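You operate a simulated robot arm through the tools that you are given. There is no shell and no other tool.

You run a simulated two-armed robot. Do the job below in one go: nothing can be reset, and whatever is moved stays where it is left.

## Task
Unscrew the silver bracket and put it in the bench drawer marked FEET.
Fine: use the red key and put it back in its well; shut the drawer; the other bracket and the castors stay. Set down upright: what you pick out.

Only the result counts: the job must be done as asked and must still hold three seconds after the hand-in. Knocking over, shifting, dropping, spilling or breaking anything else fails it.

## Robot
Two 7-joint arms with fingered hands on one trunk that stands fixed in place. Base frame: the origin is at the foot of the trunk, x ahead of it, y to its left, z up. Lengths are in m, angles in rad, forces in N, time in s.
The left shoulder is at [0.086, 0.128, 1.157], the right one opposite. Each reaches about 1.156 m from its shoulder. Payload 5 kg a hand.
The TCP of each hand is the grasp point between the finger pads, 0.037 m short of the fingertips. In the tool frame z runs along the fingers and y along their closing line. The gripper opens to 0.124 m; its body begins 0.043 m behind the TCP. The gripper is a hand of 3 fingers: y runs from the thumb to the fingers, the wrist lies at [-0.021, -0.116, -0.203] in the tool frame, and closing takes about 1.5 s.
Orientation is that of the tool frame in the base frame, as a unit quaternion [w, x, y, z]. With the fingers straight down and the wrist toward the robot, the tool's x, y and z point along [0, 1, 0], [1, 0, 0] and [0, 0, -1] of the base frame.

## Interface
- The arms move only by the tool apply_moves. It takes "left_motion", "right_motion" or both (then of equal length, played together; a hand with none holds still); each is a list of rows, each an object (a shift or turn left out is 0, a gripper value left out holds the last) with "delta_rot": the turn, a rotation vector about the tool's x, y, z in units of 60 degrees (1.0 is 60 degrees), a list of three; "offset": the shift along the tool's x, y, z in units of 100 mm (1.0 is 100 mm), a list of three; "jaw": the gripper command, from -1 (shut) to 1 (fully open), values between in proportion. In form: [{"delta_rot": [wx, wy, wz], "offset": [tx, ty, tz], "jaw": jaw}, ...]. A call has 1 to 20 rows; each row is the pose to reach, as a shift and turn from the pose commanded when the call began, along the tool's axes at that moment. A call with a number of a shift or a turn outside -1 to 1 is refused whole. Each row takes 0.2 s and may step no farther than 0.05 m and 0.15 rad from the row before; otherwise, or with a gripper value out of range, the whole call is refused. Where a pose cannot be reached the arm comes as near as it can. A force on the tool above 90 N (or 10 N above the force at the start of the call, whichever is more), or a blocked arm, ends the call early, and 0.2 s more pass. Each finger travels about 0.045 m/s and halts on what it meets, pressing with about 30 N; the grip force reading is that of the motor and also rises with nothing between the fingers. The clock runs only during rows and for 0.2 s after the last one: add rows that repeat a pose to give the fingers time. It gives the time, the measured TCP pose, the force on the tool (base axes), the opening and the grip force at its end, in the units of the frame above (readings bear some noise), with the torque about the TCP (base axes, N m) and any sound that the robot's microphone picked up.
- Cameras (640 x 400 px; columns grow to the right, rows downward): "scene" is now at [0.2418, 0.0313, 1.3339]; the picture's right is [0.36, -0.93, 0.00], its down [-0.57, -0.22, -0.79] and it looks along [0.74, 0.28, -0.62] (base axes); focal length 214 px, centre (320, 200). "left" rides on the left gripper at [-0.072, -0.104, -0.154] in its tool frame; the picture's right is [-0.83, -0.26, 0.49], its down [0.51, -0.72, 0.47] and it looks along [0.23, 0.64, 0.73] (tool axes); focal length 243 px, centre (320, 200). "right" rides on the right gripper at [0.072, -0.104, -0.154] in its tool frame; the picture's right is [-0.83, 0.26, -0.49], its down [-0.51, -0.72, 0.47] and it looks along [-0.23, 0.64, 0.73] (tool axes); focal length 243 px, centre (320, 200). There is no depth. A picture from a camera that has moved, and an enlarged one, comes with that camera's place and axes in the base frame and with its lens. The place of the scene camera against the robot may be out by one fixed shift of up to 0.018 m in any direction.
- capture(camera): a new picture of that camera. No time passes.
- move_column(by): moves the trunk up (or, below 0, down) by that many m; the arms and the scene camera ride with it, the base frame stays. It gives what a move gives, with no picture.
- hand_shape(shape, hand): the hand has 3 fingers and takes this shape, open, in about a second: jaw (thumb against the fingers, like two jaws); tri (thumb and two fingers); tip (a fingertip pinch); poke (one finger out to press); point (the index stretched); flat (the hand flat); cup (the hand cupped); fist (a fist). The gripper value then closes the fingers along that shape, each until it touches; the sizes above hold for jaw. It gives what a move gives, with no picture.
- aim_head(pan, tilt): turns the head with the scene camera to pan (to the left, within 1.396 rad either way) and tilt (down, from -0.506 to 1.204), counted from straight ahead of the robot (the tilt from the chest, where the trunk bows). It gives what a move gives.
- inspect(camera, box): a new picture of the part [left, top, right, bottom] of that camera's present view, enlarged. No time passes.
- job_done(): hands the job in; it is judged then, once.

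Places have to be worked out from the pictures, the camera data and where the tool is seen. Open the grippers and draw the arms clear of the work before you hand the job in, unless the task says otherwise.

The tools are called after "Emit:" by a JSON object that holds its "fn" and its "kwargs". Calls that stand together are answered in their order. apply_moves: Moves the arms, as the interface text tells. Its arguments: {"type":"object","properties":{"left_motion":{"type":"array"},"right_motion":{"type":"array"}},"required":[]} The other tools are called the same way: move_column (by) moves the trunk up or down; hand_shape (shape, hand) gives the hand a shape; aim_head (pan, tilt) turns the head that bears the scene camera; capture (camera) takes a picture; inspect (camera, box) takes an enlarged picture of a part of a camera's view; job_done () hands the job in.

At the start:

```text
t: 0.0
left_eef_pos: [0.5386, 0.4258, 1.2668]
left_ee_rot: [0.0, 0.707, 0.707, 0.0]
left_ft_force: [0.0, 0.0, -0.1]
left_wrist_torque: [-0.05, 0.01, -0.02]
left_gripper_width: 0.1233
left_gripper_force: 0.0
left_shape: jaw
right_eef_pos: [0.8327, -0.0687, 1.2773]
right_ee_rot: [0.0, 0.707, 0.707, 0.0]
right_ft_force: [0.4, 0.1, -0.8]
right_wrist_torque: [0.02, 0.0, -0.01]
right_gripper_width: 0.1234
right_gripper_force: 0.1
right_shape: jaw
trunk travel left (down, up): [-0.35, 0.213]
head pan, tilt (commanded): [0.365, 0.663]
```

scene: 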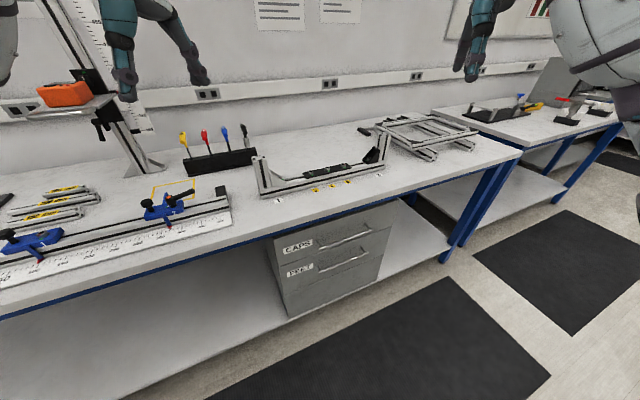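
right: 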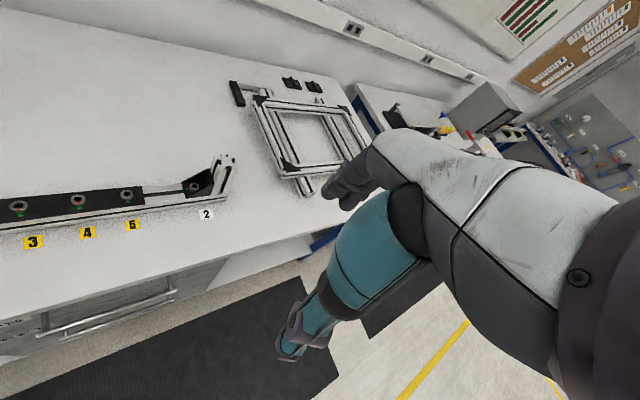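
left: 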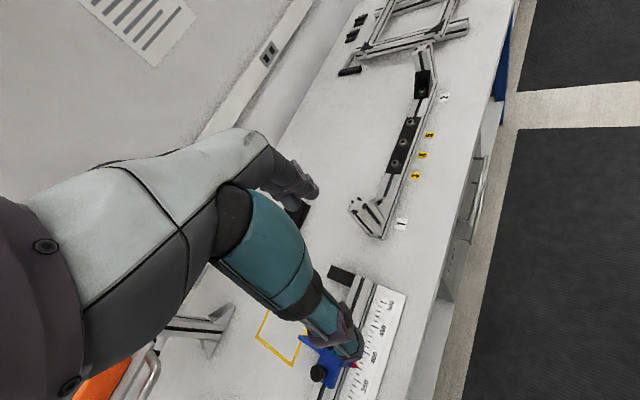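

I start by looking at the work area in enlarged pictures: the fixture with the brackets, the key rack and the drawers.

Emit:
{"fn": "inspect", "kwargs": {"camera": "scene", "box": [240, 120, 400, 220]}}

Emit:
{"fn": "inspect", "kwargs": {"camera": "scene", "box": [160, 110, 280, 185]}}

Emit:
{"fn": "inspect", "kwargs": {"camera": "scene", "box": [260, 200, 420, 300]}}

Emit:
{"fn": "inspect", "kwargs": {"camera": "right", "box": [0, 130, 260, 292]}}

Emit:
{"fn": "inspect", "kwargs": {"camera": "left", "box": [320, 60, 480, 240]}}

```text
4.00 times, centred on (320, 170) of scene
camera zoom: at [0.2418, 0.0313, 1.3339], right [0.36, -0.93, 0.0], down [-0.57, -0.22, -0.79], along [0.74, 0.28, -0.62], focal length 858 px, centre (320, 320)
```

zoom: 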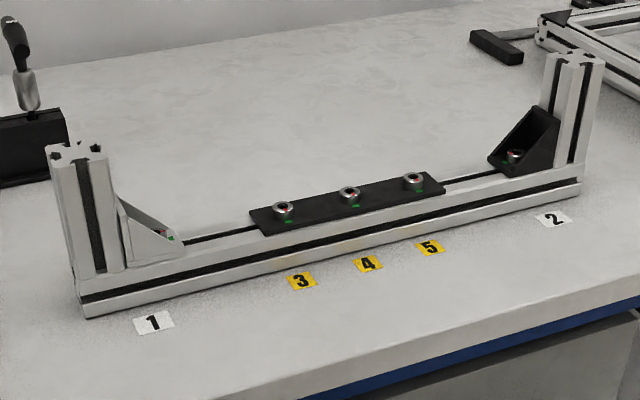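

```text
5.33 times, centred on (220, 148) of scene
camera zoom: at [0.2418, 0.0313, 1.3339], right [0.36, -0.93, 0.0], down [-0.57, -0.22, -0.79], along [0.74, 0.28, -0.62], focal length 1144 px, centre (853, 480)
```

zoom: 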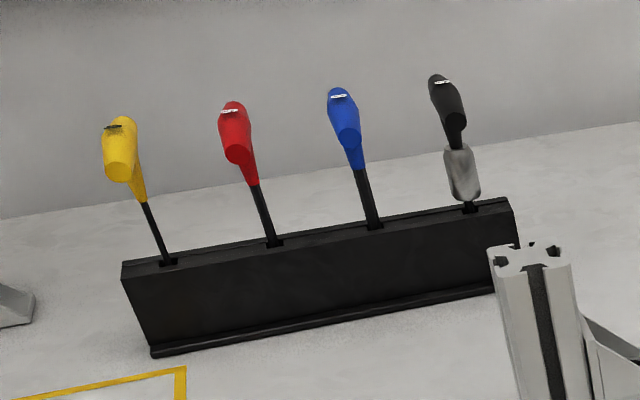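

```text
4.00 times, centred on (340, 250) of scene
camera zoom: at [0.2418, 0.0313, 1.3339], right [0.36, -0.93, 0.0], down [-0.57, -0.22, -0.79], along [0.74, 0.28, -0.62], focal length 858 px, centre (240, 0)
```

zoom: 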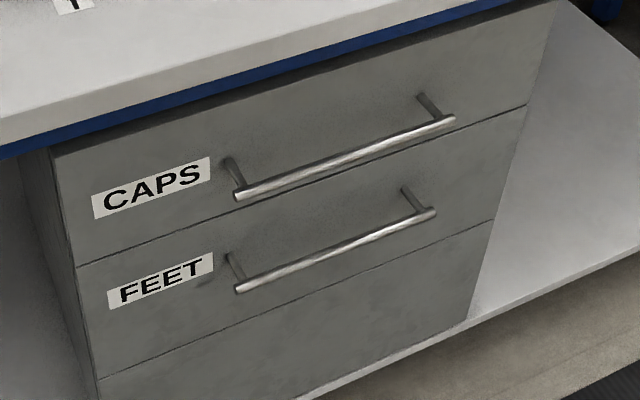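

```text
2.46 times, centred on (130, 211) of right
camera zoom: at [0.7287, 0.0039, 1.4332], right [0.26, -0.83, 0.49], down [-0.72, -0.51, -0.47], along [0.64, -0.23, -0.73], focal length 597 px, centre (788, 173)
```

zoom: 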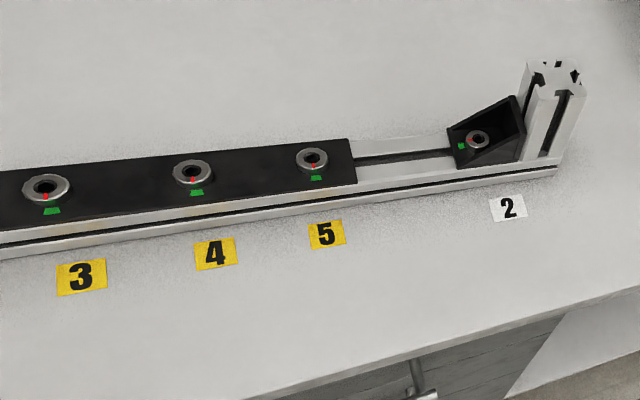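

```text
2.22 times, centred on (400, 150) of left
camera zoom: at [0.4339, 0.3551, 1.4218], right [-0.26, -0.83, -0.49], down [-0.72, 0.51, -0.47], along [0.64, 0.23, -0.73], focal length 539 px, centre (142, 311)
```

zoom: 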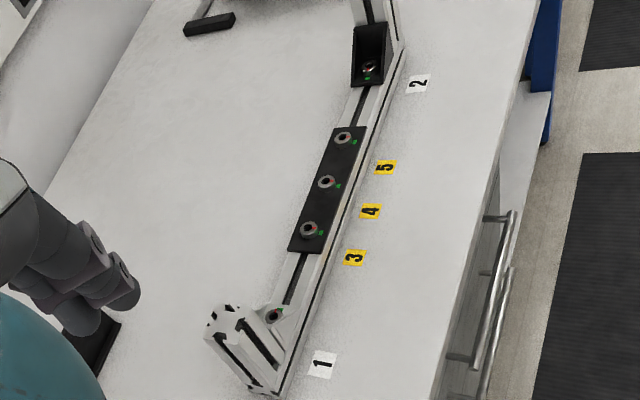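

The silver bracket seems to be at label 1, the black one at label 2, and the red key is second in the rack. I check the wall notes and the rest of the scene for more detail.

Emit:
{"fn": "inspect", "kwargs": {"camera": "scene", "box": [240, 0, 400, 60]}}

Emit:
{"fn": "inspect", "kwargs": {"camera": "scene", "box": [360, 60, 640, 235]}}

Emit:
{"fn": "inspect", "kwargs": {"camera": "scene", "box": [0, 170, 240, 320]}}

Emit:
{"fn": "inspect", "kwargs": {"camera": "scene", "box": [250, 145, 300, 176]}}

Emit:
{"fn": "inspect", "kwargs": {"camera": "left", "box": [340, 180, 420, 240]}}

```text
4.00 times, centred on (320, 30) of scene
camera zoom: at [0.2418, 0.0313, 1.3339], right [0.36, -0.93, 0.0], down [-0.57, -0.22, -0.79], along [0.74, 0.28, -0.62], focal length 858 px, centre (320, 880)
```

zoom: 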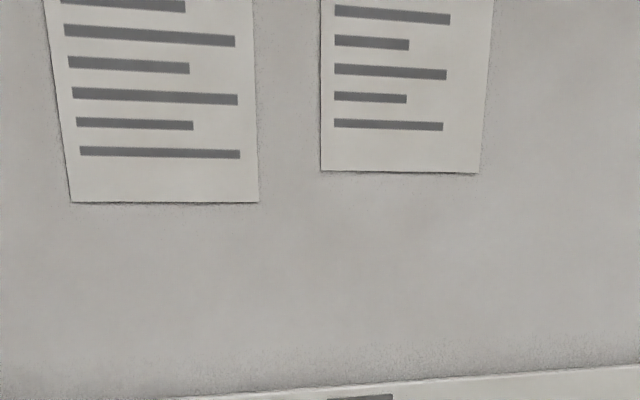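

```text
2.29 times, centred on (500, 148) of scene
camera zoom: at [0.2418, 0.0313, 1.3339], right [0.36, -0.93, 0.0], down [-0.57, -0.22, -0.79], along [0.74, 0.28, -0.62], focal length 490 px, centre (-91, 320)
```

zoom: 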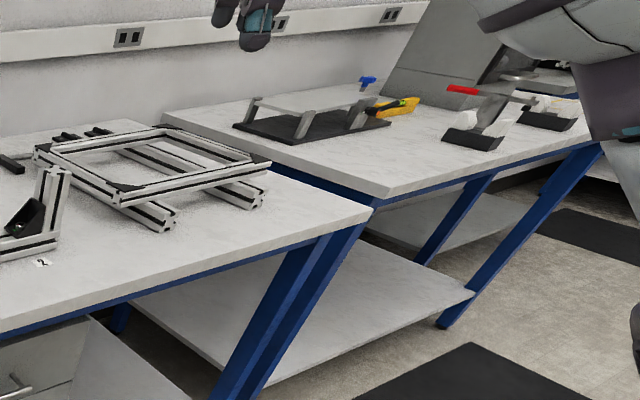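

```text
2.67 times, centred on (120, 245) of scene
camera zoom: at [0.2418, 0.0313, 1.3339], right [0.36, -0.93, 0.0], down [-0.57, -0.22, -0.79], along [0.74, 0.28, -0.62], focal length 572 px, centre (853, 80)
```

zoom: 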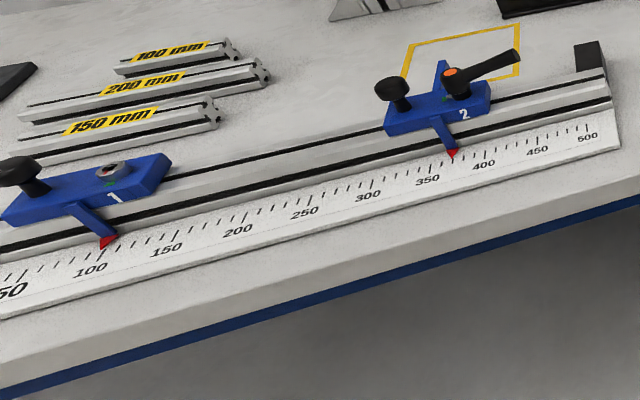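

```text
12.80 times, centred on (275, 160) of scene
camera zoom: at [0.2418, 0.0313, 1.3339], right [0.36, -0.93, 0.0], down [-0.57, -0.22, -0.79], along [0.74, 0.28, -0.62], focal length 2745 px, centre (896, 706)
```

zoom: 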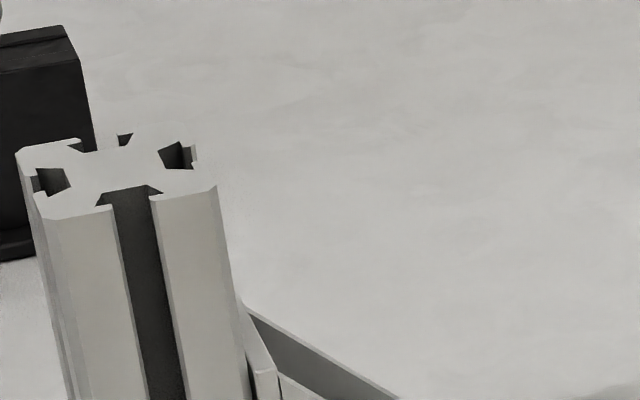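

```text
6.67 times, centred on (380, 210) of left
camera zoom: at [0.4339, 0.3551, 1.4218], right [-0.26, -0.83, -0.49], down [-0.72, 0.51, -0.47], along [0.64, 0.23, -0.73], focal length 1618 px, centre (-80, 133)
```

zoom: 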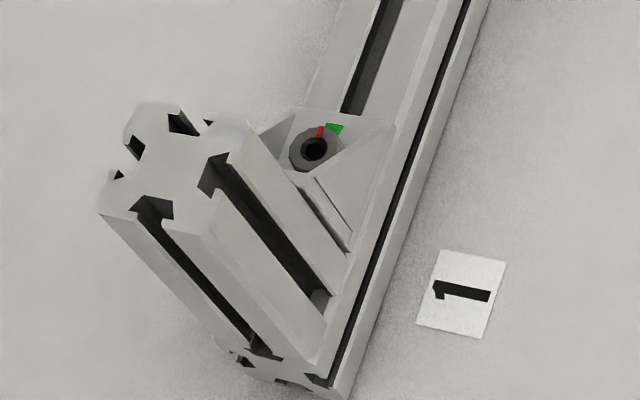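

The bench runs diagonally (about 45°) ahead of the robot. I zoom in on the red key and rack, and on the bracket's screw.

Emit:
{"fn": "inspect", "kwargs": {"camera": "scene", "box": [190, 120, 230, 160]}}

Emit:
{"fn": "inspect", "kwargs": {"camera": "scene", "box": [255, 160, 300, 190]}}

Emit:
{"fn": "inspect", "kwargs": {"camera": "left", "box": [365, 192, 395, 212]}}

Emit:
{"fn": "inspect", "kwargs": {"camera": "scene", "box": [360, 110, 480, 165]}}

```text
10.00 times, centred on (210, 140) of scene
camera zoom: at [0.2418, 0.0313, 1.3339], right [0.36, -0.93, 0.0], down [-0.57, -0.22, -0.79], along [0.74, 0.28, -0.62], focal length 2145 px, centre (1420, 800)
```

zoom: 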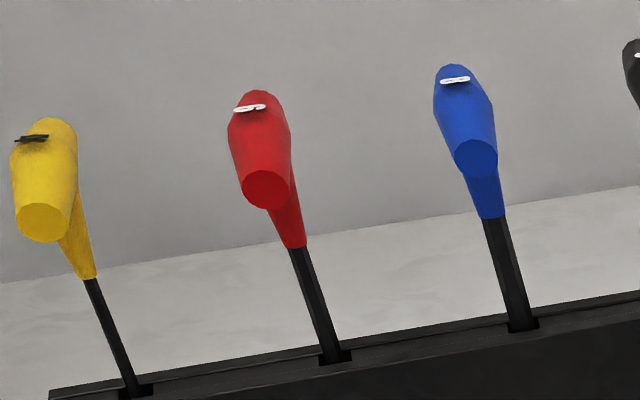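

```text
13.33 times, centred on (278, 175) of scene
camera zoom: at [0.2418, 0.0313, 1.3339], right [0.36, -0.93, 0.0], down [-0.57, -0.22, -0.79], along [0.74, 0.28, -0.62], focal length 2860 px, centre (887, 533)
```

zoom: 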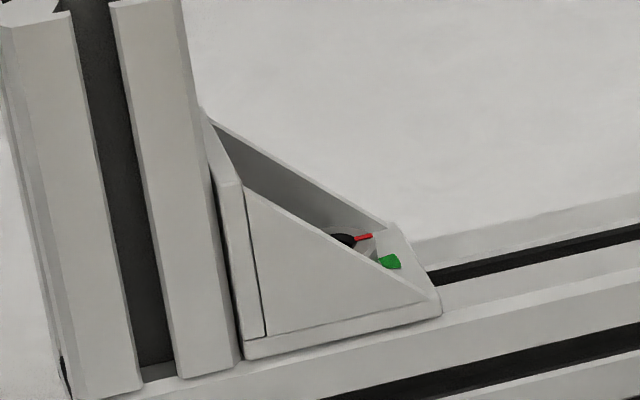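

```text
16.00 times, centred on (380, 202) of left
camera zoom: at [0.4339, 0.3551, 1.4218], right [-0.26, -0.83, -0.49], down [-0.72, 0.51, -0.47], along [0.64, 0.23, -0.73], focal length 3882 px, centre (-640, 168)
```

zoom: 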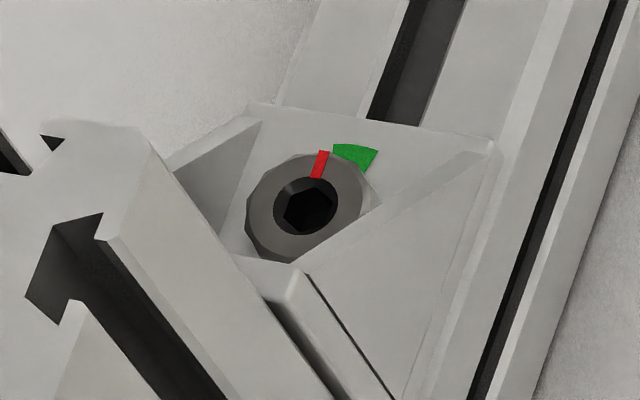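

```text
5.33 times, centred on (420, 138) of scene
camera zoom: at [0.2418, 0.0313, 1.3339], right [0.36, -0.93, 0.0], down [-0.57, -0.22, -0.79], along [0.74, 0.28, -0.62], focal length 1144 px, centre (-213, 533)
```

zoom: 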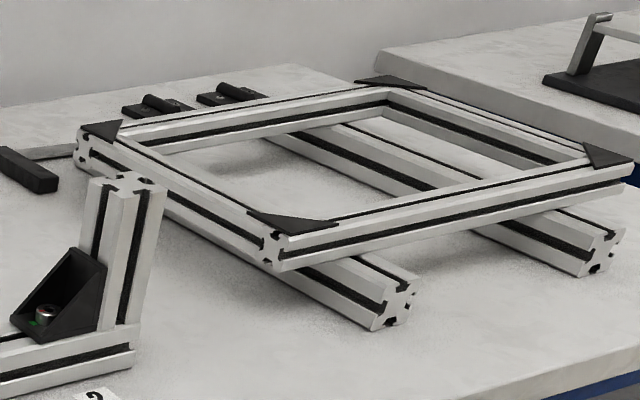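

The screw has a red witness mark beside a green one; the keys are vertical T-handles with their bars pointing into the bench. I aim the head a bit left to see the rack, fixture and left hand together.

Emit:
{"fn": "aim_head", "kwargs": {"pan": 0.65, "tilt": 0.55}}

Emit:
{"fn": "capture", "kwargs": {"camera": "scene"}}

```text
t: 0.8
left_eef_pos: [0.5379, 0.4267, 1.2675]
left_ee_rot: [0.0, 0.708, 0.707, 0.0]
left_ft_force: [0.8, 0.1, 0.1]
left_wrist_torque: [0.01, -0.01, -0.03]
left_gripper_width: 0.1235
left_gripper_force: 0.1
left_shape: jaw
right_eef_pos: [0.8324, -0.0701, 1.28]
right_ee_rot: [0.0, 0.707, 0.707, 0.001]
right_ft_force: [-0.2, 0.3, 0.3]
right_wrist_torque: [0.0, -0.02, 0.0]
right_gripper_width: 0.1238
right_gripper_force: 0.1
right_shape: jaw
trunk travel left (down, up): [-0.35, 0.213]
head pan, tilt (commanded): [0.649, 0.55]
```

```text
taken
camera scene: at [0.2327, 0.0549, 1.3438], right [0.6, -0.8, 0.0], down [-0.42, -0.32, -0.85], along [0.68, 0.51, -0.52], focal length 214 px, centre (320, 200)
```

scene: 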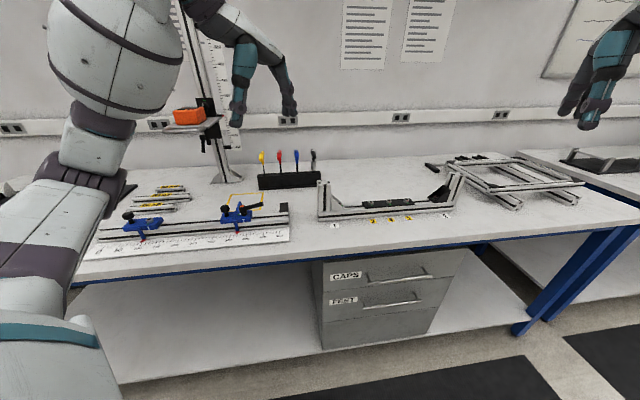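

I turn the left hand 45° to line up with the bench and the right hand likewise, then look through the hand cameras.

Emit:
{"fn": "apply_moves", "kwargs": {"left_motion": [{"delta_rot": [0, 0, -0.125]}, {"delta_rot": [0, 0, -0.25]}, {"delta_rot": [0, 0, -0.375]}, {"delta_rot": [0, 0, -0.5]}, {"delta_rot": [0, 0, -0.625]}, {"delta_rot": [0, 0, -0.75]}], "right_motion": [{"delta_rot": [0, 0, -0.125]}, {"delta_rot": [0, 0, -0.25]}, {"delta_rot": [0, 0, -0.375]}, {"delta_rot": [0, 0, -0.5]}, {"delta_rot": [0, 0, -0.625]}, {"delta_rot": [0, 0, -0.75]}]}}

Emit:
{"fn": "capture", "kwargs": {"camera": "left"}}

Emit:
{"fn": "capture", "kwargs": {"camera": "right"}}

Emit:
{"fn": "capture", "kwargs": {"camera": "scene"}}

```text
t: 2.4
left_eef_pos: [0.543, 0.4271, 1.2393]
left_ee_rot: [-0.025, 0.382, 0.924, -0.012]
left_ft_force: [-2.1, -0.4, 0.5]
left_wrist_torque: [0.0, -0.1, -0.01]
left_gripper_width: 0.1239
left_gripper_force: 0.0
left_shape: jaw
right_eef_pos: [0.827, -0.0708, 1.2826]
right_ee_rot: [0.0, 0.382, 0.924, 0.002]
right_ft_force: [-0.4, 0.1, 0.4]
right_wrist_torque: [0.04, -0.08, -0.03]
right_gripper_width: 0.1238
right_gripper_force: 0.0
right_shape: jaw
trunk travel left (down, up): [-0.35, 0.213]
head pan, tilt (commanded): [0.649, 0.55]
stopped in row 6 (left hand): the arm was blocked; the commanded pose is now the measured one
```

```text
taken
camera left: at [0.5273, 0.3026, 1.3958], right [0.37, -0.77, -0.51], down [-0.89, -0.15, -0.42], along [0.25, 0.62, -0.75], focal length 243 px, centre (320, 200)
```

left: 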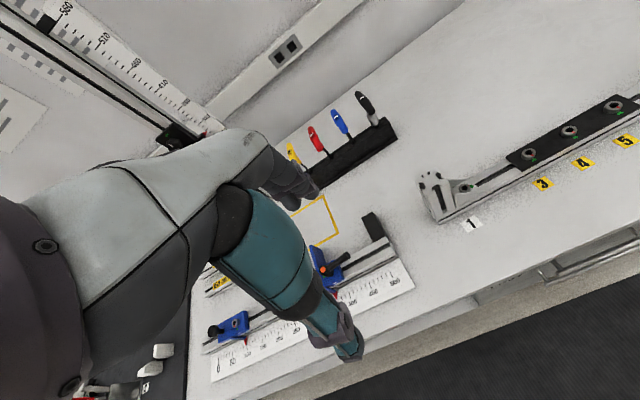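

```text
taken
camera right: at [0.7022, -0.0929, 1.4364], right [0.77, -0.4, 0.49], down [-0.15, -0.87, -0.47], along [0.62, 0.29, -0.73], focal length 243 px, centre (320, 200)
```

right: 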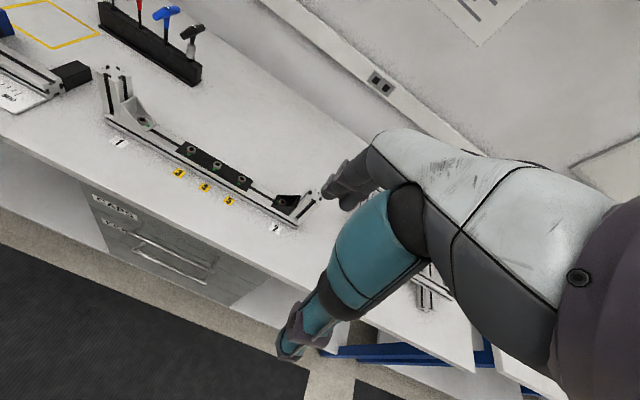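

```text
taken
camera scene: at [0.2278, 0.0535, 1.3449], right [0.6, -0.8, 0.0], down [-0.41, -0.31, -0.85], along [0.68, 0.52, -0.52], focal length 214 px, centre (320, 200)
```

scene: 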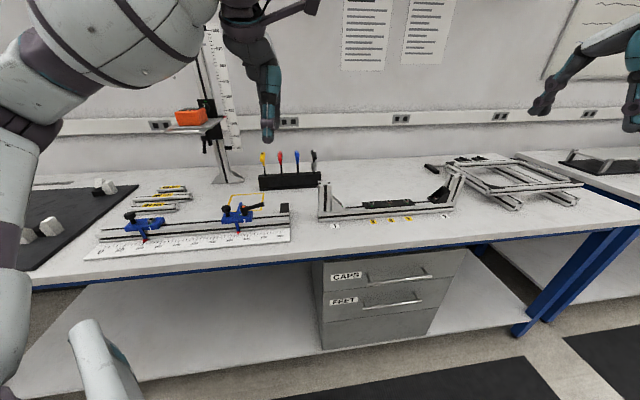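

The left arm hits a joint limit turning that way, so it will work with its wrist on the left side. I zoom in with all cameras on the key and on the bracket to triangulate.

Emit:
{"fn": "inspect", "kwargs": {"camera": "left", "box": [280, 80, 400, 200]}}

Emit:
{"fn": "inspect", "kwargs": {"camera": "left", "box": [410, 150, 510, 240]}}

Emit:
{"fn": "inspect", "kwargs": {"camera": "right", "box": [90, 60, 170, 150]}}

Emit:
{"fn": "inspect", "kwargs": {"camera": "right", "box": [90, 0, 220, 90]}}

Emit:
{"fn": "inspect", "kwargs": {"camera": "scene", "box": [250, 140, 330, 195]}}

Emit:
{"fn": "inspect", "kwargs": {"camera": "scene", "box": [305, 170, 385, 230]}}

```text
3.33 times, centred on (340, 140) of left
camera zoom: at [0.5273, 0.3026, 1.3958], right [0.37, -0.77, -0.51], down [-0.89, -0.15, -0.42], along [0.25, 0.62, -0.75], focal length 809 px, centre (253, 400)
```

zoom: 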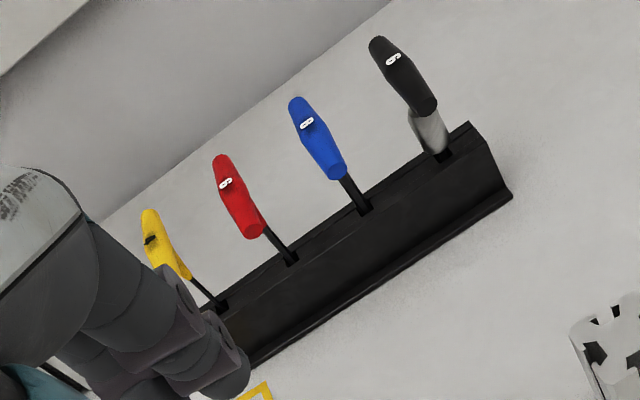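

```text
4.44 times, centred on (460, 195) of left
camera zoom: at [0.5273, 0.3026, 1.3958], right [0.37, -0.77, -0.51], down [-0.89, -0.15, -0.42], along [0.25, 0.62, -0.75], focal length 1078 px, centre (-302, 222)
```

zoom: 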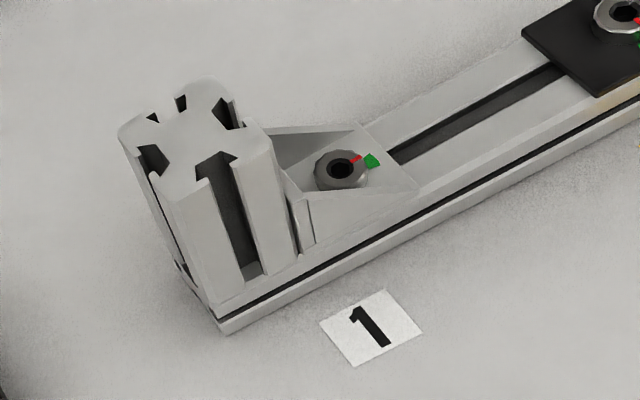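

```text
4.44 times, centred on (130, 105) of right
camera zoom: at [0.7022, -0.0929, 1.4364], right [0.77, -0.4, 0.49], down [-0.15, -0.87, -0.47], along [0.62, 0.29, -0.73], focal length 1078 px, centre (1164, 622)
```

zoom: 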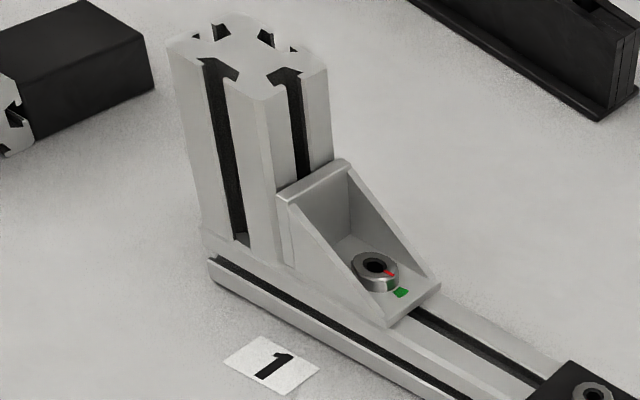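

```text
4.44 times, centred on (155, 45) of right
camera zoom: at [0.7022, -0.0929, 1.4364], right [0.77, -0.4, 0.49], down [-0.15, -0.87, -0.47], along [0.62, 0.29, -0.73], focal length 1078 px, centre (1053, 889)
```

zoom: 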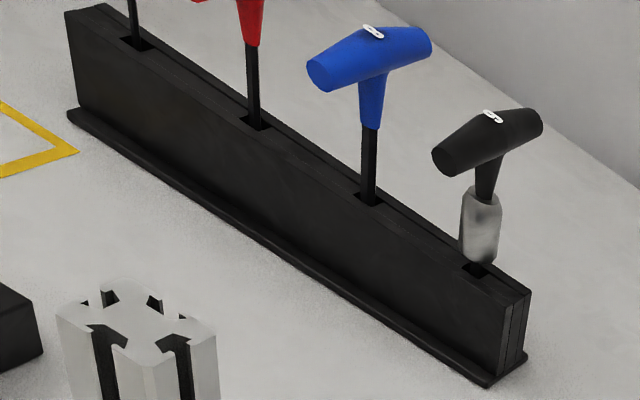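

```text
7.27 times, centred on (290, 168) of scene
camera zoom: at [0.2278, 0.0535, 1.3449], right [0.6, -0.8, 0.0], down [-0.41, -0.31, -0.85], along [0.68, 0.52, -0.52], focal length 1560 px, centre (538, 436)
```

zoom: 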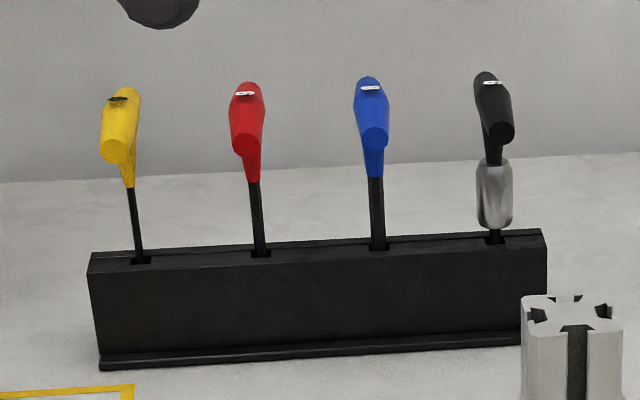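

```text
6.67 times, centred on (345, 200) of scene
camera zoom: at [0.2278, 0.0535, 1.3449], right [0.6, -0.8, 0.0], down [-0.41, -0.31, -0.85], along [0.68, 0.52, -0.52], focal length 1430 px, centre (153, 200)
```

zoom: 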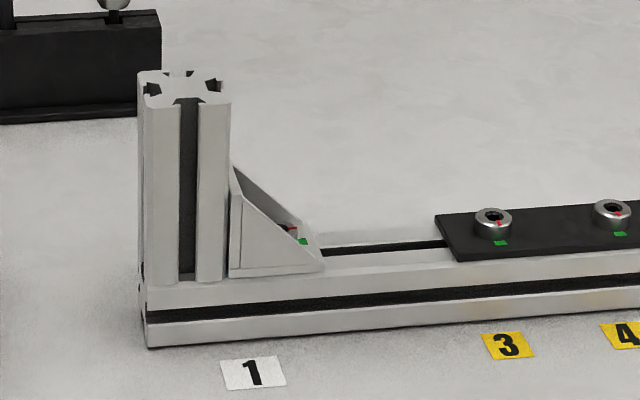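

Triangulating: red key axis at about (0.800, 0.696), bar at z≈1.027 along the bench normal; screw head at about (0.757, 0.374, 0.939); bench top z≈0.885. Now I look at the left hand shape in the scene camera.

Emit:
{"fn": "inspect", "kwargs": {"camera": "scene", "box": [190, 0, 350, 150]}}

Emit:
{"fn": "inspect", "kwargs": {"camera": "scene", "box": [510, 10, 640, 140]}}

```text
2.67 times, centred on (270, 75) of scene
camera zoom: at [0.2278, 0.0535, 1.3449], right [0.6, -0.8, 0.0], down [-0.41, -0.31, -0.85], along [0.68, 0.52, -0.52], focal length 572 px, centre (453, 533)
```

zoom: 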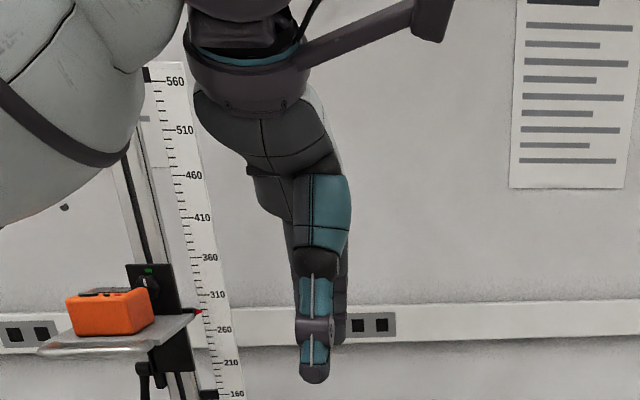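

```text
3.08 times, centred on (575, 75) of scene
camera zoom: at [0.2278, 0.0535, 1.3449], right [0.6, -0.8, 0.0], down [-0.41, -0.31, -0.85], along [0.68, 0.52, -0.52], focal length 660 px, centre (-465, 585)
```

zoom: 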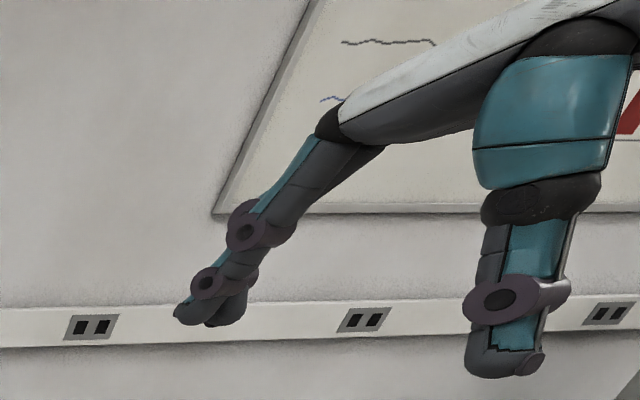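

The hand has a thick thumb opposing two fingers. I first level the left hand, then swing it to the wrist-left yaw, staying high.

Emit:
{"fn": "apply_moves", "kwargs": {"left_motion": [{"delta_rot": [-0.0394, -0.0353, 0.0], "offset": [0, 0, -0.1]}, {"delta_rot": [-0.0394, -0.0353, 0.0], "offset": [0, 0, -0.3]}]}}

```text
t: 3.0
left_eef_pos: [0.5465, 0.426, 1.2703]
left_ee_rot: [-0.001, 0.383, 0.924, -0.001]
left_ft_force: [-0.4, 0.1, 0.4]
left_wrist_torque: [-0.02, -0.01, 0.01]
left_gripper_width: 0.1238
left_gripper_force: 0.0
left_shape: jaw
right_eef_pos: [0.8299, -0.0703, 1.2807]
right_ee_rot: [-0.001, 0.381, 0.924, 0.002]
right_ft_force: [0.1, -1.0, 0.9]
right_wrist_torque: [0.01, 0.02, 0.02]
right_gripper_width: 0.1236
right_gripper_force: 0.1
right_shape: jaw
trunk travel left (down, up): [-0.35, 0.213]
head pan, tilt (commanded): [0.649, 0.55]
```

Level again. I rotate 60° toward wrist-left while moving 0.1 m toward the bench.

Emit:
{"fn": "apply_moves", "kwargs": {"left_motion": [{"delta_rot": [0, 0, 0.125], "offset": [0, 0.125, 0]}, {"delta_rot": [0, 0, 0.25], "offset": [0, 0.25, 0]}, {"delta_rot": [0, 0, 0.375], "offset": [0, 0.375, 0]}, {"delta_rot": [0, 0, 0.5], "offset": [0, 0.5, 0]}, {"delta_rot": [0, 0, 0.625], "offset": [0, 0.625, 0]}, {"delta_rot": [0, 0, 0.75], "offset": [0, 0.75, 0]}, {"delta_rot": [0, 0, 0.875], "offset": [0, 0.875, 0]}, {"delta_rot": [0, 0, 1.0], "offset": [0, 1.0, 0]}]}}

```text
t: 4.8
left_eef_pos: [0.6207, 0.5, 1.2671]
left_ee_rot: [-0.001, 0.794, 0.607, -0.001]
left_ft_force: [-0.1, -0.1, 0.3]
left_wrist_torque: [0.0, 0.0, 0.0]
left_gripper_width: 0.1238
left_gripper_force: 0.0
left_shape: jaw
right_eef_pos: [0.8332, -0.0682, 1.2784]
right_ee_rot: [-0.001, 0.382, 0.924, -0.001]
right_ft_force: [-0.3, -0.6, 0.1]
right_wrist_torque: [-0.03, 0.02, -0.02]
right_gripper_width: 0.1236
right_gripper_force: 0.2
right_shape: jaw
trunk travel left (down, up): [-0.35, 0.213]
head pan, tilt (commanded): [0.649, 0.55]
```

Smooth so far. I finish the turn to yaw −45° and move nearer to the rack.

Emit:
{"fn": "apply_moves", "kwargs": {"left_motion": [{"delta_rot": [0, 0, 0.125], "offset": [0.24, 0.12, 0]}, {"delta_rot": [0, 0, 0.25], "offset": [0.48, 0.235, 0]}, {"delta_rot": [0, 0, 0.375], "offset": [0.72, 0.35, 0]}, {"delta_rot": [0, 0, 0.5], "offset": [0.955, 0.466, 0]}]}}

Emit:
{"fn": "capture", "kwargs": {"camera": "left"}}

Emit:
{"fn": "capture", "kwargs": {"camera": "scene"}}

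```text
t: 5.8
left_eef_pos: [0.6901, 0.58, 1.2659]
left_ee_rot: [0.0, 0.924, 0.382, -0.002]
left_ft_force: [1.1, 0.5, -0.5]
left_wrist_torque: [0.02, 0.02, -0.05]
left_gripper_width: 0.1237
left_gripper_force: 0.1
left_shape: jaw
right_eef_pos: [0.8347, -0.0688, 1.2775]
right_ee_rot: [-0.002, 0.382, 0.924, 0.0]
right_ft_force: [0.2, 0.3, -0.4]
right_wrist_torque: [0.01, 0.03, 0.01]
right_gripper_width: 0.1235
right_gripper_force: 0.1
right_shape: jaw
trunk travel left (down, up): [-0.35, 0.213]
head pan, tilt (commanded): [0.649, 0.55]
```

```text
taken
camera left: at [0.5673, 0.6028, 1.4201], right [-0.78, -0.4, -0.49], down [-0.15, 0.87, -0.47], along [0.61, -0.29, -0.73], focal length 243 px, centre (320, 200)
```

left: 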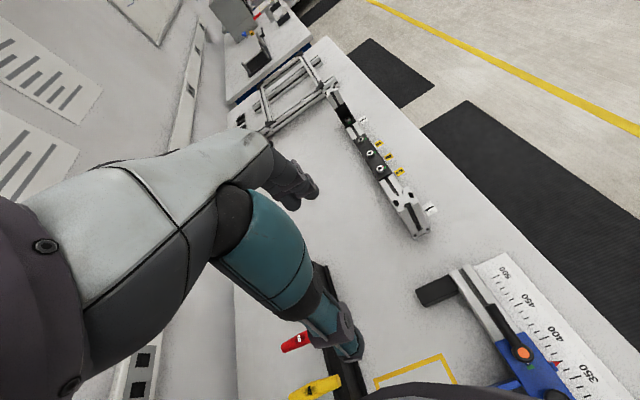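

```text
taken
camera scene: at [0.2348, 0.0554, 1.3433], right [0.6, -0.8, 0.0], down [-0.42, -0.32, -0.85], along [0.68, 0.52, -0.52], focal length 214 px, centre (320, 200)
```

scene: 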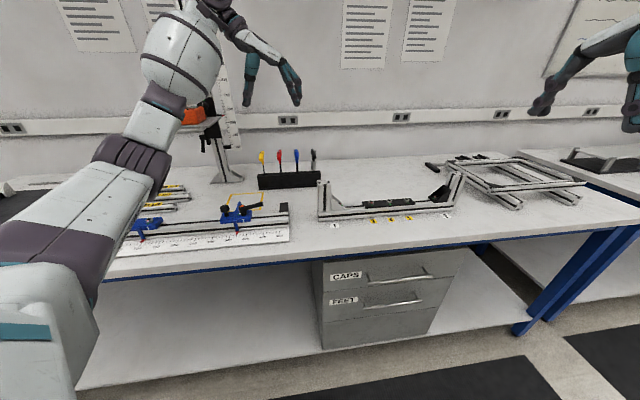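

The arm reaches well. I partly close the left hand (about 0.05 m) at a safe height to see the finger shape from the scene camera.

Emit:
{"fn": "apply_moves", "kwargs": {"left_motion": [{"jaw": -0.19}, {"jaw": -0.19}, {"jaw": -0.19}, {"jaw": -0.19}, {"jaw": -0.19}, {"jaw": -0.19}]}}

Emit:
{"fn": "inspect", "kwargs": {"camera": "scene", "box": [210, 10, 350, 120]}}

Emit:
{"fn": "capture", "kwargs": {"camera": "left"}}

Emit:
{"fn": "capture", "kwargs": {"camera": "right"}}

```text
t: 7.2
left_eef_pos: [0.6895, 0.5778, 1.2676]
left_ee_rot: [0.0, 0.924, 0.383, -0.001]
left_ft_force: [-0.6, 0.1, 0.1]
left_wrist_torque: [0.01, -0.01, 0.01]
left_gripper_width: 0.0506
left_gripper_force: 0.0
left_shape: jaw
right_eef_pos: [0.8321, -0.0686, 1.279]
right_ee_rot: [-0.001, 0.382, 0.924, 0.0]
right_ft_force: [0.6, -0.9, 0.7]
right_wrist_torque: [0.01, -0.04, 0.01]
right_gripper_width: 0.1237
right_gripper_force: 0.0
right_shape: jaw
trunk travel left (down, up): [-0.35, 0.213]
head pan, tilt (commanded): [0.649, 0.55]
```

```text
3.64 times, centred on (280, 65) of scene
camera zoom: at [0.2325, 0.0548, 1.3439], right [0.6, -0.8, 0.0], down [-0.42, -0.32, -0.85], along [0.68, 0.52, -0.52], focal length 780 px, centre (466, 691)
```

zoom: 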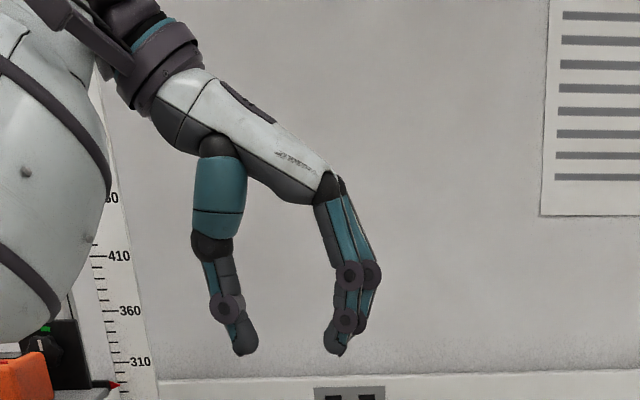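

```text
taken
camera left: at [0.5646, 0.6015, 1.4217], right [-0.77, -0.4, -0.49], down [-0.15, 0.87, -0.47], along [0.61, -0.29, -0.73], focal length 243 px, centre (320, 200)
```

left: 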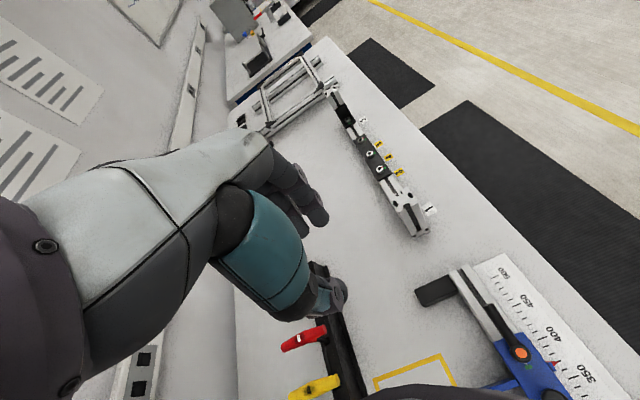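

```text
taken
camera right: at [0.7076, -0.0912, 1.4332], right [0.77, -0.4, 0.49], down [-0.15, -0.87, -0.47], along [0.62, 0.29, -0.73], focal length 243 px, centre (320, 200)
```

right: 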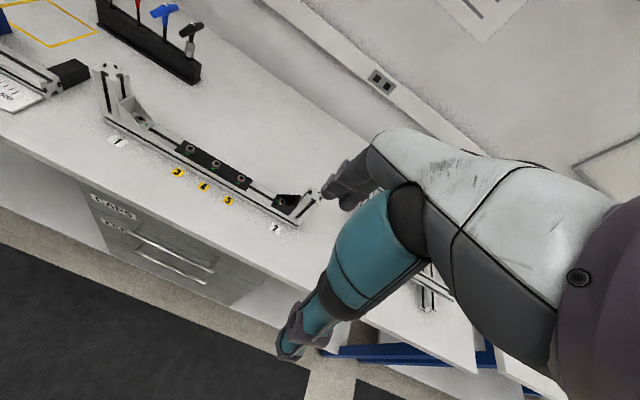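

At 0.05 m opening each finger is about 20–28 mm thick; neighbours sit 70 mm away, so I'll narrow to about 0.04 m. I move toward the red key, still above it.

Emit:
{"fn": "apply_moves", "kwargs": {"left_motion": [{"offset": [0.27, 0, 0.2], "jaw": -0.355}, {"offset": [0.54, -0.01, 0.4]}, {"offset": [0.8, -0.03, 0.6]}, {"offset": [0.8, -0.03, 0.6]}]}}

Emit:
{"fn": "apply_moves", "kwargs": {"left_motion": [{"offset": [0.27, 0, 0.2]}, {"offset": [0.54, -0.01, 0.4]}, {"offset": [0.8, -0.015, 0.6]}, {"offset": [0.8, -0.015, 0.6]}]}}

Emit:
{"fn": "capture", "kwargs": {"camera": "scene"}}

Emit:
{"fn": "capture", "kwargs": {"camera": "left"}}

```text
t: 8.2
left_eef_pos: [0.7424, 0.6379, 1.2072]
left_ee_rot: [-0.001, 0.924, 0.382, -0.001]
left_ft_force: [-0.7, -0.6, -0.6]
left_wrist_torque: [-0.02, 0.01, 0.02]
left_gripper_width: 0.0405
left_gripper_force: 0.1
left_shape: jaw
right_eef_pos: [0.8308, -0.0696, 1.2776]
right_ee_rot: [-0.001, 0.382, 0.924, 0.001]
right_ft_force: [-0.3, 0.4, 0.4]
right_wrist_torque: [-0.03, -0.01, 0.02]
right_gripper_width: 0.1234
right_gripper_force: 0.0
right_shape: jaw
trunk travel left (down, up): [-0.35, 0.213]
head pan, tilt (commanded): [0.649, 0.55]
```

```text
t: 9.2
left_eef_pos: [0.7976, 0.6946, 1.1468]
left_ee_rot: [-0.001, 0.924, 0.383, -0.002]
left_ft_force: [0.1, -0.2, 0.1]
left_wrist_torque: [-0.01, -0.02, 0.01]
left_gripper_width: 0.0404
left_gripper_force: 0.1
left_shape: jaw
right_eef_pos: [0.8312, -0.0693, 1.28]
right_ee_rot: [-0.001, 0.382, 0.924, 0.0]
right_ft_force: [0.6, 0.6, -0.2]
right_wrist_torque: [-0.01, 0.03, 0.0]
right_gripper_width: 0.1238
right_gripper_force: 0.0
right_shape: jaw
trunk travel left (down, up): [-0.35, 0.213]
head pan, tilt (commanded): [0.649, 0.55]
```

```text
taken
camera scene: at [0.2325, 0.055, 1.3439], right [0.6, -0.8, 0.0], down [-0.42, -0.32, -0.85], along [0.68, 0.52, -0.52], focal length 214 px, centre (320, 200)
```

scene: 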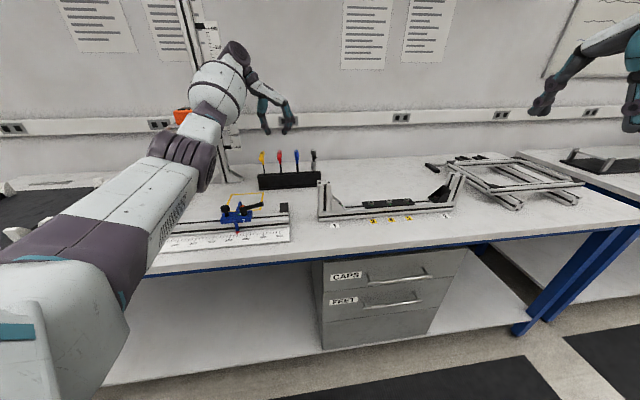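

```text
taken
camera left: at [0.6732, 0.7178, 1.301], right [-0.77, -0.4, -0.49], down [-0.15, 0.87, -0.47], along [0.61, -0.29, -0.73], focal length 243 px, centre (320, 200)
```

left: 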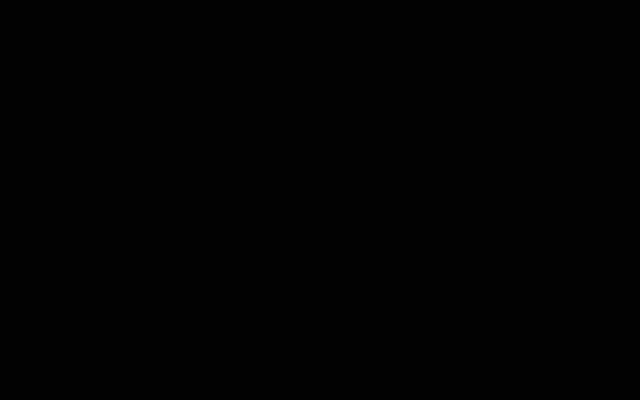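

The left camera is blocked by the bent wrist here, so I use the scene zoom and the right hand's camera to check alignment over the red bar.

Emit:
{"fn": "inspect", "kwargs": {"camera": "scene", "box": [240, 80, 340, 200]}}

Emit:
{"fn": "inspect", "kwargs": {"camera": "right", "box": [80, 0, 240, 100]}}

```text
3.33 times, centred on (290, 140) of scene
camera zoom: at [0.2325, 0.055, 1.3439], right [0.6, -0.8, 0.0], down [-0.42, -0.32, -0.85], along [0.68, 0.52, -0.52], focal length 715 px, centre (420, 400)
```

zoom: 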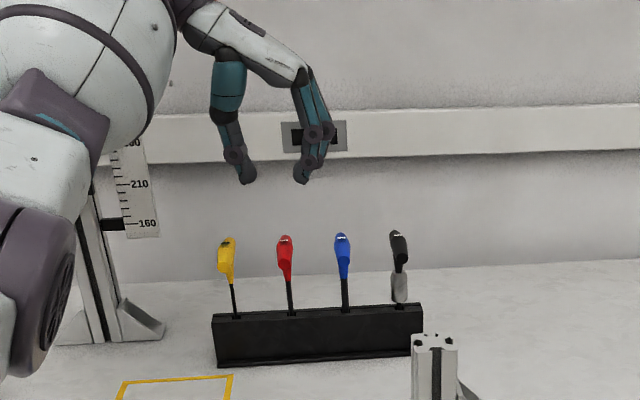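

```text
4.00 times, centred on (160, 50) of right
camera zoom: at [0.7075, -0.0911, 1.4333], right [0.77, -0.4, 0.49], down [-0.15, -0.87, -0.47], along [0.62, 0.29, -0.73], focal length 970 px, centre (960, 800)
```

zoom: 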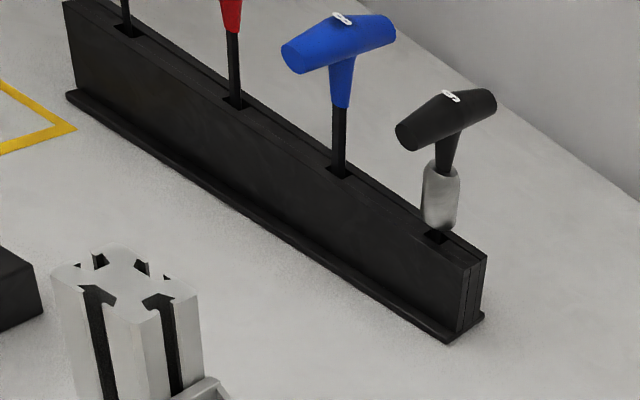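

Emit:
{"fn": "inspect", "kwargs": {"camera": "scene", "box": [260, 100, 310, 180]}}

```text
5.00 times, centred on (285, 140) of scene
camera zoom: at [0.2325, 0.055, 1.3439], right [0.6, -0.8, 0.0], down [-0.42, -0.32, -0.85], along [0.68, 0.52, -0.52], focal length 1072 px, centre (495, 500)
```

zoom: 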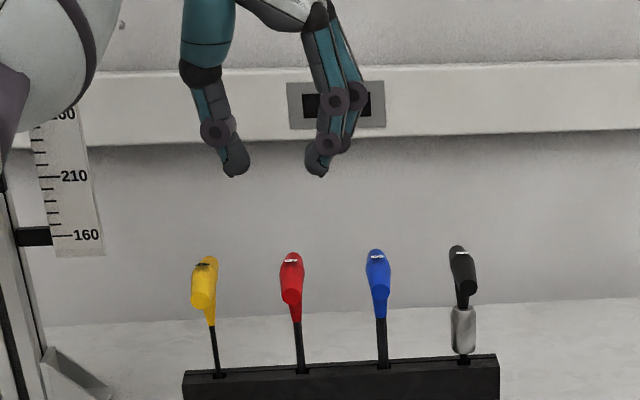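

The fingers' knuckles would be too close to the neighbouring bars, so I'll grip only with the fingertips, i.e. TCP about 24 mm above the bar. I shift 2 mm along the rack, narrow slightly, and descend to just above the bar.

Emit:
{"fn": "apply_moves", "kwargs": {"left_motion": [{"offset": [0.02, 0.02, 0.2], "jaw": -0.42}, {"offset": [0.02, 0.02, 0.4]}, {"offset": [0.02, 0.02, 0.62]}, {"offset": [0.02, 0.02, 0.62]}]}}

Emit:
{"fn": "inspect", "kwargs": {"camera": "scene", "box": [260, 120, 310, 180]}}

Emit:
{"fn": "inspect", "kwargs": {"camera": "right", "box": [100, 0, 180, 50]}}

```text
t: 10.2
left_eef_pos: [0.8014, 0.6942, 1.0858]
left_ee_rot: [-0.001, 0.924, 0.382, -0.001]
left_ft_force: [0.1, -0.3, 0.6]
left_wrist_torque: [0.03, 0.01, 0.01]
left_gripper_width: 0.0364
left_gripper_force: 0.0
left_shape: jaw
right_eef_pos: [0.8316, -0.0694, 1.2786]
right_ee_rot: [-0.001, 0.382, 0.924, 0.001]
right_ft_force: [-0.8, 0.6, 0.2]
right_wrist_torque: [0.06, 0.02, 0.02]
right_gripper_width: 0.124
right_gripper_force: 0.1
right_shape: jaw
trunk travel left (down, up): [-0.35, 0.213]
head pan, tilt (commanded): [0.649, 0.55]
```

```text
6.67 times, centred on (285, 150) of scene
camera zoom: at [0.2329, 0.0539, 1.3439], right [0.6, -0.8, 0.0], down [-0.42, -0.32, -0.85], along [0.68, 0.52, -0.52], focal length 1430 px, centre (553, 533)
```

zoom: 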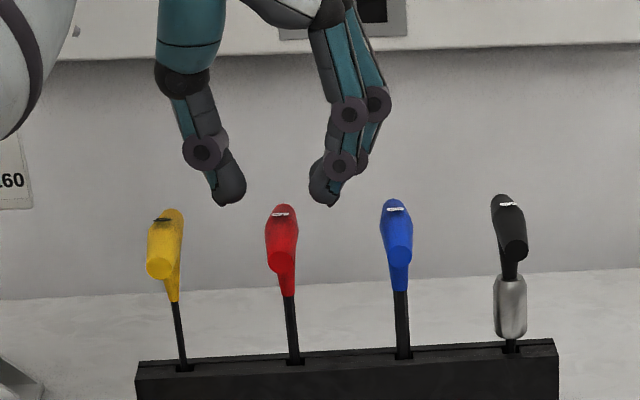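

```text
8.00 times, centred on (140, 25) of right
camera zoom: at [0.708, -0.0923, 1.433], right [0.77, -0.4, 0.49], down [-0.15, -0.87, -0.47], along [0.62, 0.29, -0.73], focal length 1941 px, centre (1760, 1600)
```

zoom: 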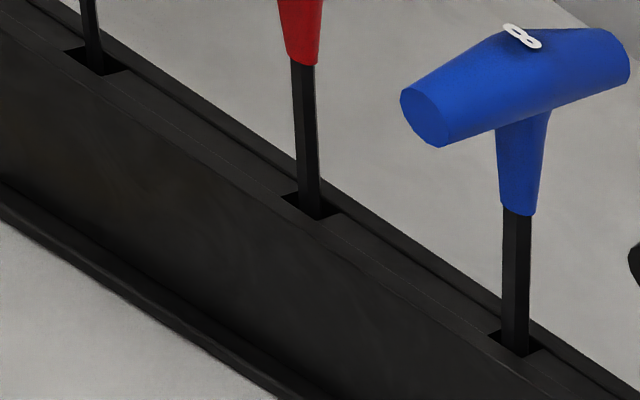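

Aligned along the rack. The far finger would pass close to the blue bar, so I narrow to about 0.03 m and check again before descending.

Emit:
{"fn": "apply_moves", "kwargs": {"left_motion": [{"offset": [0, -0.01, 0.0], "jaw": -0.516}, {"offset": [0, -0.01, 0.1]}, {"offset": [0, -0.01, 0.1]}]}}

Emit:
{"fn": "inspect", "kwargs": {"camera": "scene", "box": [265, 125, 305, 175]}}

```text
t: 11.0
left_eef_pos: [0.8006, 0.692, 1.0775]
left_ee_rot: [-0.002, 0.924, 0.382, -0.001]
left_ft_force: [0.0, 0.7, 1.1]
left_wrist_torque: [-0.01, 0.02, 0.01]
left_gripper_width: 0.0303
left_gripper_force: 0.1
left_shape: jaw
right_eef_pos: [0.8329, -0.073, 1.2778]
right_ee_rot: [-0.001, 0.382, 0.924, 0.001]
right_ft_force: [-0.9, -0.4, 0.2]
right_wrist_torque: [0.03, -0.01, -0.01]
right_gripper_width: 0.1236
right_gripper_force: 0.1
right_shape: jaw
trunk travel left (down, up): [-0.35, 0.213]
head pan, tilt (commanded): [0.649, 0.55]
```

```text
8.00 times, centred on (285, 150) of scene
camera zoom: at [0.2332, 0.0507, 1.344], right [0.6, -0.8, 0.0], down [-0.42, -0.31, -0.85], along [0.68, 0.52, -0.52], focal length 1716 px, centre (600, 600)
```

zoom: 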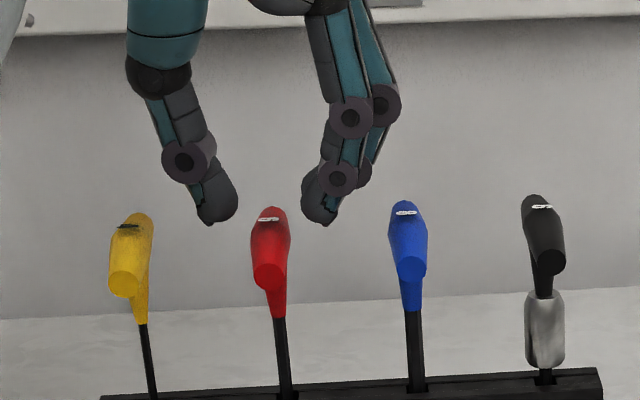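

Clearances look okay (several mm each side). I descend slowly 23 mm to grip the bar with the fingertips.

Emit:
{"fn": "apply_moves", "kwargs": {"left_motion": [{"offset": [0, 0, 0.06]}, {"offset": [0, 0, 0.12]}, {"offset": [0, 0, 0.18]}, {"offset": [0, 0, 0.235]}, {"offset": [0, 0, 0.235]}]}}

Emit:
{"fn": "inspect", "kwargs": {"camera": "scene", "box": [265, 125, 305, 175]}}

```text
t: 12.2
left_eef_pos: [0.8013, 0.689, 1.0546]
left_ee_rot: [-0.003, 0.924, 0.382, -0.001]
left_ft_force: [0.2, -0.8, 0.1]
left_wrist_torque: [0.0, 0.01, -0.03]
left_gripper_width: 0.0304
left_gripper_force: 0.0
left_shape: jaw
right_eef_pos: [0.8341, -0.0768, 1.2782]
right_ee_rot: [-0.003, 0.382, 0.924, 0.003]
right_ft_force: [0.4, -0.4, -0.3]
right_wrist_torque: [-0.03, -0.04, -0.03]
right_gripper_width: 0.1236
right_gripper_force: 0.0
right_shape: jaw
trunk travel left (down, up): [-0.35, 0.213]
head pan, tilt (commanded): [0.649, 0.55]
```

```text
8.00 times, centred on (285, 150) of scene
camera zoom: at [0.234, 0.0473, 1.3439], right [0.6, -0.8, -0.01], down [-0.42, -0.31, -0.85], along [0.68, 0.52, -0.52], focal length 1716 px, centre (600, 600)
```

zoom: 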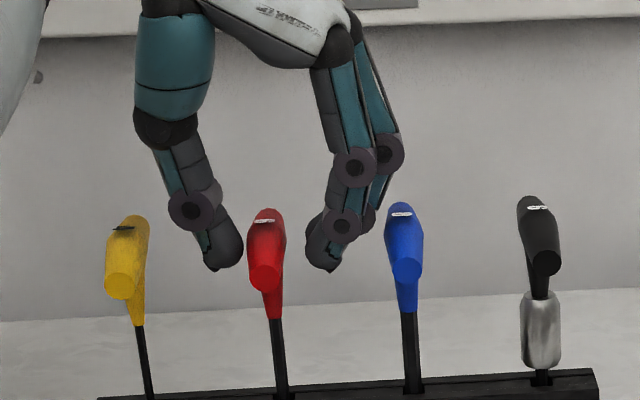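

The fingers straddle the bar, but the head and right arm drifted a few mm sideways, which suggests the trunk is being pushed. I look at the whole scene for an arm contact before closing.

Emit:
{"fn": "capture", "kwargs": {"camera": "scene"}}

Emit:
{"fn": "inspect", "kwargs": {"camera": "scene", "box": [100, 20, 340, 190]}}

```text
taken
camera scene: at [0.234, 0.0473, 1.3439], right [0.6, -0.8, -0.01], down [-0.42, -0.31, -0.85], along [0.68, 0.52, -0.52], focal length 214 px, centre (320, 200)
```

scene: 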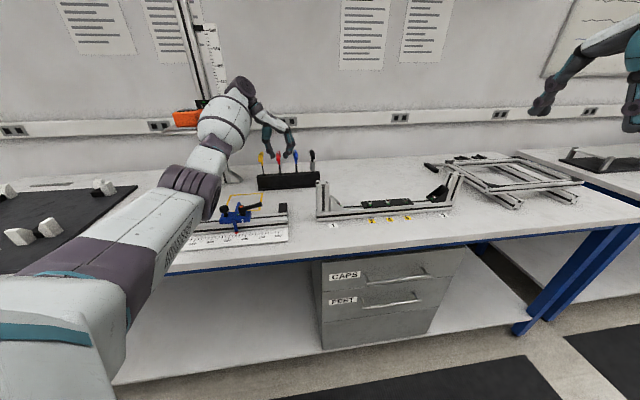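

```text
2.35 times, centred on (220, 105) of scene
camera zoom: at [0.234, 0.0473, 1.3439], right [0.6, -0.8, -0.01], down [-0.42, -0.31, -0.85], along [0.68, 0.52, -0.52], focal length 505 px, centre (555, 424)
```

zoom: 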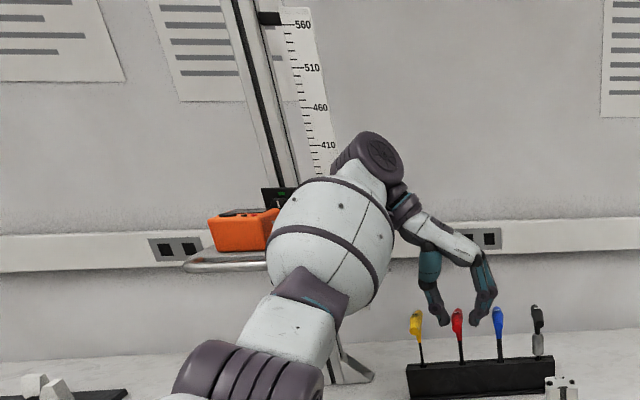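

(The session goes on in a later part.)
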